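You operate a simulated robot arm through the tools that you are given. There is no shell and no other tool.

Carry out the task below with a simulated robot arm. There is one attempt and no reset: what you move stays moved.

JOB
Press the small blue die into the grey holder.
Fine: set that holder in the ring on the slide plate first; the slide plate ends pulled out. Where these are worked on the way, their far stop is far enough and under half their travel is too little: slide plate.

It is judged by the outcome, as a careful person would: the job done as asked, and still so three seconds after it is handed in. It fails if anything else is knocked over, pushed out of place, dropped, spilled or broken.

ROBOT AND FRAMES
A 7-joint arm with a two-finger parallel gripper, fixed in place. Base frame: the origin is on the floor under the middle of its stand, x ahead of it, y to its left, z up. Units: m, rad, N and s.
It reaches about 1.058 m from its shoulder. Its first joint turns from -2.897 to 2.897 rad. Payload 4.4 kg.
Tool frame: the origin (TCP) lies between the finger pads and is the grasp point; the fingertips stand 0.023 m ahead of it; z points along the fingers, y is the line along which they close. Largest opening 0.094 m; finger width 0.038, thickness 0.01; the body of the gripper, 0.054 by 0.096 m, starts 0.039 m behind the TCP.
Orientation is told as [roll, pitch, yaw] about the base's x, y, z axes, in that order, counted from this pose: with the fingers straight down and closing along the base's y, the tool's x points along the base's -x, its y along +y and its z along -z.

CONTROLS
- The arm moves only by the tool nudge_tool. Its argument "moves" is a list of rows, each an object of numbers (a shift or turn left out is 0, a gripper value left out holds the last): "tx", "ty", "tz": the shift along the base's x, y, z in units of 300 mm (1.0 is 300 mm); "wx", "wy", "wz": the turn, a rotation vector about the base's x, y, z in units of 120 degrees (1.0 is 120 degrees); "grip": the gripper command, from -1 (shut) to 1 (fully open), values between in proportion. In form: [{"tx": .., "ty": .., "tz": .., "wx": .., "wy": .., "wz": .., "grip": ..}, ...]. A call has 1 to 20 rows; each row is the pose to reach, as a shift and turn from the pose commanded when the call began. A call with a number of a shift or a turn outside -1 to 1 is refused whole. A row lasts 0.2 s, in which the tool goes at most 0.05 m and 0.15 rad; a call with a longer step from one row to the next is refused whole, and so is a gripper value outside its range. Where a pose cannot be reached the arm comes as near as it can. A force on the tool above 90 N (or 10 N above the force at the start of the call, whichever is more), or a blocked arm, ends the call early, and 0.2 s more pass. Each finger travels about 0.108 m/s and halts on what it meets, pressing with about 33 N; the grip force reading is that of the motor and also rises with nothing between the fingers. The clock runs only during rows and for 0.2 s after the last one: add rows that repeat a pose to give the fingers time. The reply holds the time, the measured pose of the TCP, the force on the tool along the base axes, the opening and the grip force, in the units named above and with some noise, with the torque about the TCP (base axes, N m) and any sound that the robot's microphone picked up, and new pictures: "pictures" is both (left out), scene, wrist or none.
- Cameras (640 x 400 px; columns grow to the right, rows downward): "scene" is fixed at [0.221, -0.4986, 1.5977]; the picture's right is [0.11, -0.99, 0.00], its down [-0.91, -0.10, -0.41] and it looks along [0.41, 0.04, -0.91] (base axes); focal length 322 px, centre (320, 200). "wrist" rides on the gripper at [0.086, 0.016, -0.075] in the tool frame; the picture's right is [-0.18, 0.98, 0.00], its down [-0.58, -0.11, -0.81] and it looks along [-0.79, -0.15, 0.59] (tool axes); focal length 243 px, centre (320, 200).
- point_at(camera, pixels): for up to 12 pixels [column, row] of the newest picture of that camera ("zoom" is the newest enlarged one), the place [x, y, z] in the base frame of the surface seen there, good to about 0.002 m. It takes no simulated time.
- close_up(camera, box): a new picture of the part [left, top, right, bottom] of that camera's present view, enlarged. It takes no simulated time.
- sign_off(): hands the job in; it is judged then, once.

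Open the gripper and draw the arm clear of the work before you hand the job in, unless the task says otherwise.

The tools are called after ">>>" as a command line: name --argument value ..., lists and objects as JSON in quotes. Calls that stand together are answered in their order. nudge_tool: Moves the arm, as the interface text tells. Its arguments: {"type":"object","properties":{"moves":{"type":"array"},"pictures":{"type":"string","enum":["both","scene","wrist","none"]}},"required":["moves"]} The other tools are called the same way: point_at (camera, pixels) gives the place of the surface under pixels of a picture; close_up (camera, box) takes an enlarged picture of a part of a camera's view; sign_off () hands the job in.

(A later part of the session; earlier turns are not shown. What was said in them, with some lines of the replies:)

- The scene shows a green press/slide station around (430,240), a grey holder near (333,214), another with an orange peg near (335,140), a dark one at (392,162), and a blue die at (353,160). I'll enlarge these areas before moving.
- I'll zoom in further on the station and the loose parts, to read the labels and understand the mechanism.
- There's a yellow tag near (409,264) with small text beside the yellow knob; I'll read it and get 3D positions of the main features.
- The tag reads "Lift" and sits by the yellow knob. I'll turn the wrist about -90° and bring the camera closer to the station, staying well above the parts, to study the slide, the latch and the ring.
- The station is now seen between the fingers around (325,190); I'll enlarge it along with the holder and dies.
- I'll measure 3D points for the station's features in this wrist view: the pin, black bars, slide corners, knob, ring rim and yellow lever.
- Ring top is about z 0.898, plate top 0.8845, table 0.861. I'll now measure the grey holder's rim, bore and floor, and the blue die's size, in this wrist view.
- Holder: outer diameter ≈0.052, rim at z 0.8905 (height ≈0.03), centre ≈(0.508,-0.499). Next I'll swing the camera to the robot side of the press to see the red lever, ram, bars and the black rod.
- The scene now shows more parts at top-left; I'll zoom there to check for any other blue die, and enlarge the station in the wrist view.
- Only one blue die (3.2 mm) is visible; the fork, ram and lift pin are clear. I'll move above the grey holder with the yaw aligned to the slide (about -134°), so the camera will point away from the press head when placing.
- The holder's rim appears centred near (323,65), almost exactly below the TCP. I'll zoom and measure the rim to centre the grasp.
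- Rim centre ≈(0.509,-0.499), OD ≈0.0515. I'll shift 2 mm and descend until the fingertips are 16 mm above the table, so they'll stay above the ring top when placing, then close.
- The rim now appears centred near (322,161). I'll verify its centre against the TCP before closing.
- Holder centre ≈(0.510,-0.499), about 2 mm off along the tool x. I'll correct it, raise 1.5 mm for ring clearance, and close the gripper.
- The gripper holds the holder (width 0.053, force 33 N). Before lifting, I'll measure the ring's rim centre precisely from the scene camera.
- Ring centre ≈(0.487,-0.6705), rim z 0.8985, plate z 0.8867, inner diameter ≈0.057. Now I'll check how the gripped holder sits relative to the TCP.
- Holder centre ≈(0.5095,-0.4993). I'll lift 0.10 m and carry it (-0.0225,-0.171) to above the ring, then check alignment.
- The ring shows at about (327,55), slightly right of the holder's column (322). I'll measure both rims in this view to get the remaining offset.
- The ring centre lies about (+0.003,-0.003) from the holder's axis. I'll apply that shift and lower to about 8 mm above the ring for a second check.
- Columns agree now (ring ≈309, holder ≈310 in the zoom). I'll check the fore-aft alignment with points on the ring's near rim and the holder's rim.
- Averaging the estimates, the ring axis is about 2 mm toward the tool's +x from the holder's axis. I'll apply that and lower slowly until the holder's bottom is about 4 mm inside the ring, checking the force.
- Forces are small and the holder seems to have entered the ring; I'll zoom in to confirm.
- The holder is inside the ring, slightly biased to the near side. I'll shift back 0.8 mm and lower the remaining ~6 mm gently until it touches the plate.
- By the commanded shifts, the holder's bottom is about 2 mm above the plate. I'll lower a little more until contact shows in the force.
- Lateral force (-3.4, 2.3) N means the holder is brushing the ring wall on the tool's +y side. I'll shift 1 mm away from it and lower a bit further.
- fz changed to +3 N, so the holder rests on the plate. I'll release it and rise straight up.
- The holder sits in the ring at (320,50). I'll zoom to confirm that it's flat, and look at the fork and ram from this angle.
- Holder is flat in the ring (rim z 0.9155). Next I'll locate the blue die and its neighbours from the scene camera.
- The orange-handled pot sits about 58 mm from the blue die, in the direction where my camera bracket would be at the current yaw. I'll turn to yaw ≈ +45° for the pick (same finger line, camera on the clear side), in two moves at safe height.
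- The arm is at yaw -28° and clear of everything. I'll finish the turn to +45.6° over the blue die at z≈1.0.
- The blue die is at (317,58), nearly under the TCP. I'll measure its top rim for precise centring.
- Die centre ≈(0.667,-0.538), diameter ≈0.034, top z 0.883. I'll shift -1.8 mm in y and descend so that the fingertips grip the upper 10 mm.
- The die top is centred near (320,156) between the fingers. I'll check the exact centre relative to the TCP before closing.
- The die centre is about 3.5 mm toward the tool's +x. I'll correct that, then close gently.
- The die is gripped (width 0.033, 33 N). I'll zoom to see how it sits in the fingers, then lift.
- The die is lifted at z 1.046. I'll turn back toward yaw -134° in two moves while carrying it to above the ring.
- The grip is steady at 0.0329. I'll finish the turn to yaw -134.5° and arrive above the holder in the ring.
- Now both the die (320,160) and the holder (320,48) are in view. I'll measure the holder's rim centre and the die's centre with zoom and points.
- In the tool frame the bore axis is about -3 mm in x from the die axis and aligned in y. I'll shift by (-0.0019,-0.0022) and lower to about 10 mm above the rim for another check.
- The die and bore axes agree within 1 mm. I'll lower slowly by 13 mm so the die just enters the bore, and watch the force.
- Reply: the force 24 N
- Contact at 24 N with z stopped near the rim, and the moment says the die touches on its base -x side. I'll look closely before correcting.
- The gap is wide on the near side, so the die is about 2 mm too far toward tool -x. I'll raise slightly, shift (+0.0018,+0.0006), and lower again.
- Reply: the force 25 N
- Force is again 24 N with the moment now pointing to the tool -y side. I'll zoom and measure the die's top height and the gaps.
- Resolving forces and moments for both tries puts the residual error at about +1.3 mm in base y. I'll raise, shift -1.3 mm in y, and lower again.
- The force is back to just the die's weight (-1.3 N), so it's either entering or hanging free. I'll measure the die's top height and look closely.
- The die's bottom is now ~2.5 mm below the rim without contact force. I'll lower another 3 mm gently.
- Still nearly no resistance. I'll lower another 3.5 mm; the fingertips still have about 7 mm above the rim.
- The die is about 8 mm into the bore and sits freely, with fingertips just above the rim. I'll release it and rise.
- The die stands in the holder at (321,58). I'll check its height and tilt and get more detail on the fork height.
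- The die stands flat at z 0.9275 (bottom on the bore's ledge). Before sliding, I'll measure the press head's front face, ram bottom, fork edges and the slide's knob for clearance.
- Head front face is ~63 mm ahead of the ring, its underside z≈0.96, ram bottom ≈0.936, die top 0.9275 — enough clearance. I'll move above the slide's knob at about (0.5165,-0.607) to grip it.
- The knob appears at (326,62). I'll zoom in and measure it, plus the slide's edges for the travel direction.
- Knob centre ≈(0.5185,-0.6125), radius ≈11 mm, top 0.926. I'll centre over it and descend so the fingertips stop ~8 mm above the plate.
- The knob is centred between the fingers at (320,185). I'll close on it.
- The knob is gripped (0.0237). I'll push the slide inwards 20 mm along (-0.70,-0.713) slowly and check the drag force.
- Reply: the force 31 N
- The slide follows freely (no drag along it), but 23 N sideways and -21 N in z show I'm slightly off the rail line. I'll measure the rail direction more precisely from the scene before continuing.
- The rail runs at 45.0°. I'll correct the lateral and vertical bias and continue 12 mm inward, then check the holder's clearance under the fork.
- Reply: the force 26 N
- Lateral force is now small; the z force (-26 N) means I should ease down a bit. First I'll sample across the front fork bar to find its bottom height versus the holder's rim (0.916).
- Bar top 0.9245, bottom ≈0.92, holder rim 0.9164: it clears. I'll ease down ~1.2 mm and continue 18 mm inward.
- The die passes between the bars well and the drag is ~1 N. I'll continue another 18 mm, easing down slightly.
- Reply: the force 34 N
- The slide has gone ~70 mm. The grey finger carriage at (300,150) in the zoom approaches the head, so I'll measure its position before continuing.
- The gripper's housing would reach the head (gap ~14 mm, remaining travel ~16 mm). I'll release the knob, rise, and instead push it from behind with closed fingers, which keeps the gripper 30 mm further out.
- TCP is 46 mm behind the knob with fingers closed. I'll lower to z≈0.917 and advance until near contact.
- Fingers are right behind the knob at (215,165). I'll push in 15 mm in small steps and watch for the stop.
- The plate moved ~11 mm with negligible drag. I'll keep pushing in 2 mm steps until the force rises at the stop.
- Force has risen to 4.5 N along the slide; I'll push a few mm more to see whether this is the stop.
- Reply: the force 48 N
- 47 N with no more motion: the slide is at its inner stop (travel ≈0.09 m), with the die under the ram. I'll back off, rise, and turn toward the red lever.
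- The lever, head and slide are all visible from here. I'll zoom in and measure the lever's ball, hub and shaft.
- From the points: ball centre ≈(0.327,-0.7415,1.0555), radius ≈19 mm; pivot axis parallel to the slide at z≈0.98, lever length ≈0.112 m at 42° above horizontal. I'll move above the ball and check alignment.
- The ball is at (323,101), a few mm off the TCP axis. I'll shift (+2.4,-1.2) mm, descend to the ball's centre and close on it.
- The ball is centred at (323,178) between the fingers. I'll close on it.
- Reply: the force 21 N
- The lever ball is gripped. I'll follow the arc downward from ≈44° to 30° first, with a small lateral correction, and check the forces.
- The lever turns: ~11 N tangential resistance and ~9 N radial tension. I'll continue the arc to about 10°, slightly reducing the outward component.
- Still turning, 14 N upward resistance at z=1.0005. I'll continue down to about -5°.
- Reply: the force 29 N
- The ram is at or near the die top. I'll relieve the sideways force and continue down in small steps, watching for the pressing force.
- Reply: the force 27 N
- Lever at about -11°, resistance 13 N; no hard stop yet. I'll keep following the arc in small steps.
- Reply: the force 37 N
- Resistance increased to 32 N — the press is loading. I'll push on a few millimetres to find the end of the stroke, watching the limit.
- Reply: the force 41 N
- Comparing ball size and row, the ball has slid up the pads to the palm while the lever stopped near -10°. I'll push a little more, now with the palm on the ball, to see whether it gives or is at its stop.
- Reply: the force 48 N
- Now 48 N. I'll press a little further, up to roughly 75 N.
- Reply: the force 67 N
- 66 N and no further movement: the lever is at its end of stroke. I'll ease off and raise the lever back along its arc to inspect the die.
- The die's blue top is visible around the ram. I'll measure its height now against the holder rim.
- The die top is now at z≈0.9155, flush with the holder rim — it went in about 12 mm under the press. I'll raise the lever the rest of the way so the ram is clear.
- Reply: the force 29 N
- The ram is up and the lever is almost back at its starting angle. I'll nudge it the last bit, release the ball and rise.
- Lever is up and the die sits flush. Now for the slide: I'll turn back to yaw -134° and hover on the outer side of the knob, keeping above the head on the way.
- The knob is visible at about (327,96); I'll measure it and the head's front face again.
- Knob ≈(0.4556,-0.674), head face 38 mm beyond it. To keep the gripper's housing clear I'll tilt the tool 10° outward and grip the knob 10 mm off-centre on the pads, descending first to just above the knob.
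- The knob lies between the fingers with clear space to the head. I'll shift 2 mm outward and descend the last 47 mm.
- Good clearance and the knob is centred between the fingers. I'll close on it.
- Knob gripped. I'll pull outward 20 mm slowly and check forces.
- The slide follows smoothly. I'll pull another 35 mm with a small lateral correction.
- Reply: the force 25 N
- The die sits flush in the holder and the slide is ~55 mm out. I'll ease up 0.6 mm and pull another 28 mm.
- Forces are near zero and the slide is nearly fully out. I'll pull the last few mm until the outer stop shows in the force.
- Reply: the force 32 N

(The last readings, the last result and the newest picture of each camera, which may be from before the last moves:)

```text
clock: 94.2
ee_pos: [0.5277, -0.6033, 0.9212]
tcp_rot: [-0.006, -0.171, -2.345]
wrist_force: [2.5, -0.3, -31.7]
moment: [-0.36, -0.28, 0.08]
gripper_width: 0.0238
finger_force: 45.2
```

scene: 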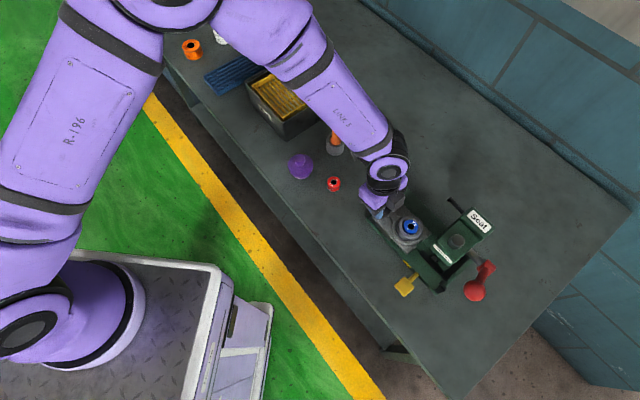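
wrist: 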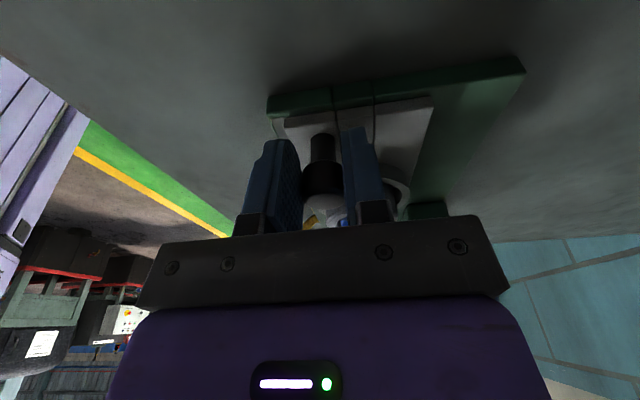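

No stop yet along the slide (z is just biased by -32 N). I'll ease down slightly and pull a few mm more.

>>> nudge_tool --moves '[{"tx": 0.0, "ty": 0.0, "tz": -0.0025, "grip": -1}, {"tx": 0.004, "ty": 0.004, "tz": -0.0025, "grip": -1}, {"tx": 0.008, "ty": 0.008, "tz": -0.0025, "grip": -1}, {"tx": 0.01, "ty": 0.01, "tz": -0.0025, "grip": -1}, {"tx": 0.01, "ty": 0.01, "tz": -0.0025, "grip": -1}]'

>>> close_up --camera "scene" --box '[365, 185, 465, 285]'

```text
clock: 95.4
ee_pos: [0.5292, -0.6027, 0.9224]
tcp_rot: [-0.003, -0.177, -2.348]
wrist_force: [-20.5, -10.0, -27.5]
moment: [-0.32, -0.23, -0.05]
gripper_width: 0.0235
finger_force: 45.0
```

scene: 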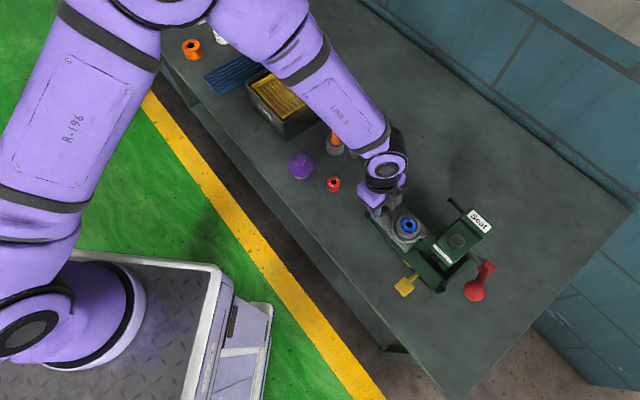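
wrist: 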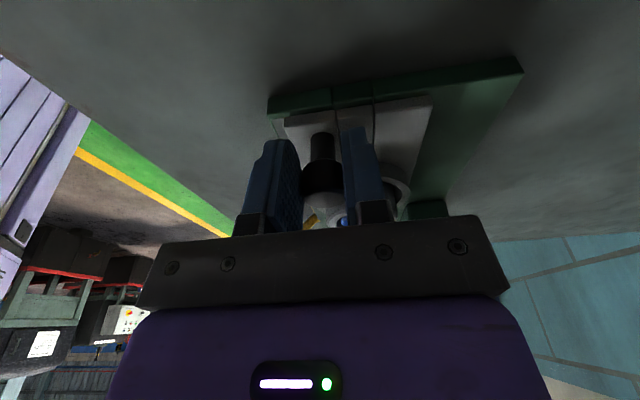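

```text
4.00 times, centred on (415, 235) of scene
```

zoom: 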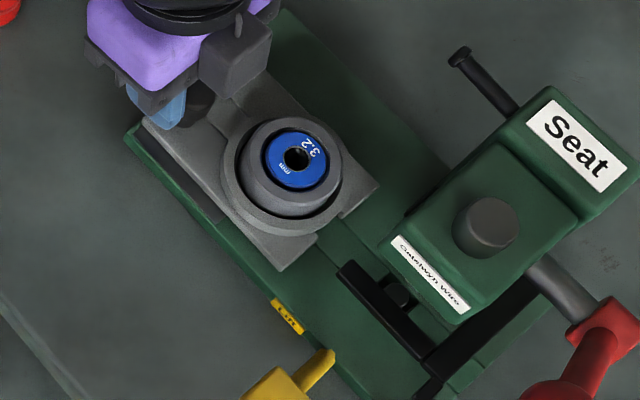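

-22 N along the slide: the outer stop is reached. I'll relax the command, open the gripper and rise clear.

>>> nudge_tool --moves '[{"tx": -0.002, "ty": -0.003, "tz": -0.002, "grip": -1}, {"tx": -0.002, "ty": -0.003, "tz": -0.002, "grip": -0.3}, {"tx": -0.002, "ty": -0.003, "tz": -0.002, "grip": 0.1}, {"tx": -0.002, "ty": -0.003, "tz": -0.002, "grip": 0.3}, {"tx": -0.002, "ty": -0.003, "tz": -0.002, "grip": 0.3}, {"tx": -0.002, "ty": -0.003, "tz": 0.05, "grip": 0.3}, {"tx": -0.002, "ty": -0.003, "tz": 0.15, "grip": 0.3}, {"tx": 0.02, "ty": 0.02, "tz": 0.3, "grip": 0.3}, {"tx": 0.04, "ty": 0.06, "tz": 0.45, "grip": 0.3}, {"tx": 0.04, "ty": 0.12, "tz": 0.58, "grip": 0.3}, {"tx": 0.04, "ty": 0.16, "tz": 0.62, "grip": 0.3}, {"tx": 0.04, "ty": 0.16, "tz": 0.62, "grip": 0.3}]'

>>> close_up --camera "scene" --box '[360, 170, 510, 310]'

>>> close_up --camera "wrist" --box '[250, 0, 450, 200]'

```text
clock: 98.0
ee_pos: [0.543, -0.553, 1.1072]
tcp_rot: [-0.003, -0.175, -2.347]
wrist_force: [0.4, -0.9, -1.0]
moment: [-0.01, 0.0, 0.0]
gripper_width: 0.0609
finger_force: 0.0
```

scene: 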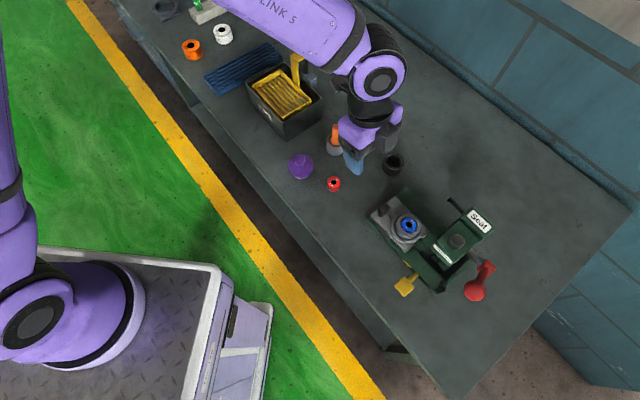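
wrist: 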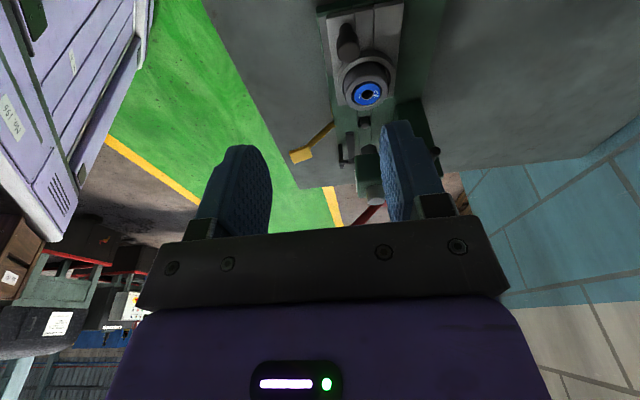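

```text
2.86 times, centred on (435, 240) of scene
```

zoom: 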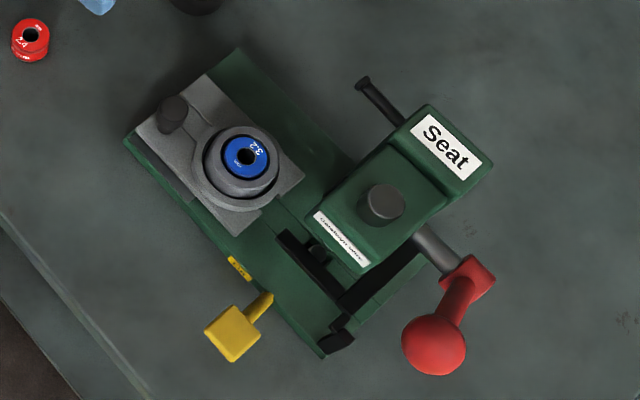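

```text
2.00 times, centred on (350, 100) of wrist
```

zoom: 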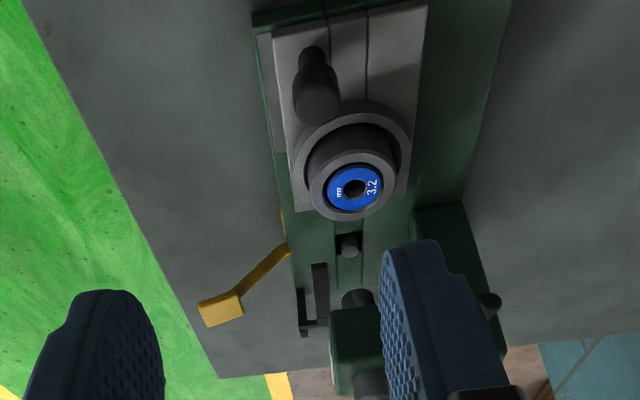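

The slide is out with the holder in the ring and the die in it. I'll verify the heights of the die, holder and ring, and check that the yellow lever hasn't moved.

>>> close_up --camera "scene" --box '[385, 205, 430, 250]'

>>> point_at --camera "scene" --pixels '[[409, 221], [403, 226], [414, 227], [408, 232], [404, 233], [417, 231], [398, 228], [420, 229], [404, 286], [382, 209], [479, 291], [410, 240]]'

```text
8.89 times, centred on (408, 228) of scene
```

zoom: 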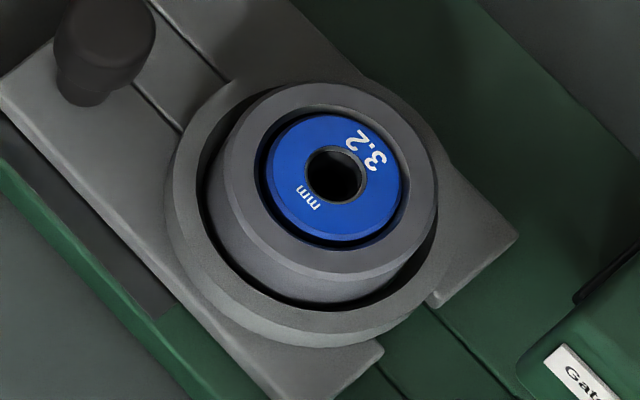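

```text
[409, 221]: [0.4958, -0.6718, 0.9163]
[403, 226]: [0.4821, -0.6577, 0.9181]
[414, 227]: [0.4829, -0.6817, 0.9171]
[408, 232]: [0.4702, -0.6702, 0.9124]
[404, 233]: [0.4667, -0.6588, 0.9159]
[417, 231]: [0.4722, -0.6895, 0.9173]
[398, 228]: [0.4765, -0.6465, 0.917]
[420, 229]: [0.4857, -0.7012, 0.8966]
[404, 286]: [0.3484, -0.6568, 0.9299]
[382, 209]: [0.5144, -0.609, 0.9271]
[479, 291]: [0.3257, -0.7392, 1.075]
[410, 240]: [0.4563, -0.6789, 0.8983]
```

Die top and holder rim are both at z≈0.917 (flush), the ring, levers and knob are where they belong. I'll draw the arm well clear before handing in.

>>> nudge_tool --moves '[{"tz": 0.1, "wx": 0.02, "wy": -0.02, "grip": 0.5}, {"tx": -0.05, "ty": 0.08, "tz": 0.2, "wx": 0.04, "wy": -0.04, "grip": 0.8}, {"tx": -0.1, "ty": 0.18, "tz": 0.3, "wx": 0.0589, "wy": -0.0589, "grip": 0.8}, {"tx": -0.16, "ty": 0.3, "tz": 0.36, "wx": 0.0589, "wy": -0.0589, "grip": 0.8}, {"tx": -0.22, "ty": 0.42, "tz": 0.4, "wx": 0.0589, "wy": -0.0589, "grip": 0.8}, {"tx": -0.26, "ty": 0.5, "tz": 0.4, "wx": 0.0589, "wy": -0.0589, "grip": 0.8}, {"tx": -0.26, "ty": 0.5, "tz": 0.4, "wx": 0.0589, "wy": -0.0589, "grip": 0.8}]'

>>> close_up --camera "scene" --box '[360, 170, 510, 310]'

```text
clock: 99.6
ee_pos: [0.4675, -0.4019, 1.2294]
tcp_rot: [0.0, 0.001, -2.345]
wrist_force: [0.2, 0.6, 0.3]
moment: [0.0, -0.02, 0.03]
gripper_width: 0.0842
finger_force: 0.1
```

scene: 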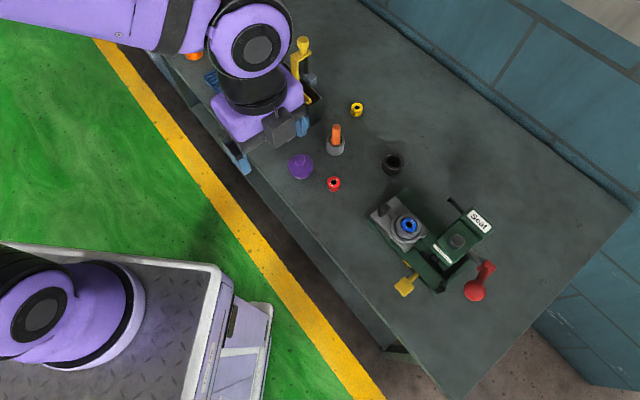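
wrist: 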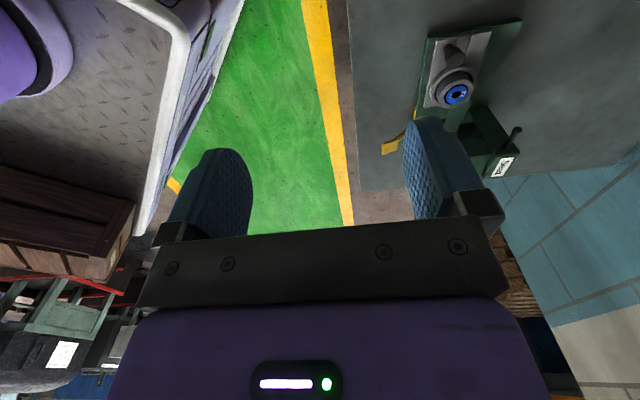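

```text
2.86 times, centred on (435, 240) of scene
```

zoom: 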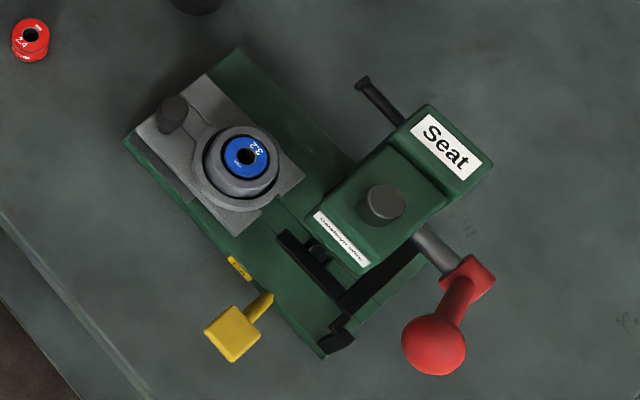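

The arm is clear with the gripper open. The slide plate is at its outer stop with the grey holder in the ring and the blue die pressed flush, and nothing else has moved. I'm handing in.

>>> sign_off

```text
The job is handed in.
```

The small blue die (3.2 mm) is pressed into the grey holder. The holder is in the ring on the slide plate, and the slide plate is pulled out to its outer stop.

- **Order:** I set the holder in the ring first, stood the die in its bore, then pushed the slide in to its stop. I pulled the red lever down until it would go no further.
- **Result:** after pressing, the die top and the holder rim measured the same height (about 0.916–0.917 m), so the die sits flush.
- **Station:** the red lever is back up where it started. I didn't use the yellow "Lift" lever, and it hasn't moved.
- **Other parts:** in the last pictures, none of the other parts looked moved or knocked over.
- **Arm:** the gripper is open and the arm is clear of the work.

I have had no verdict back beyond the job being accepted as handed in.
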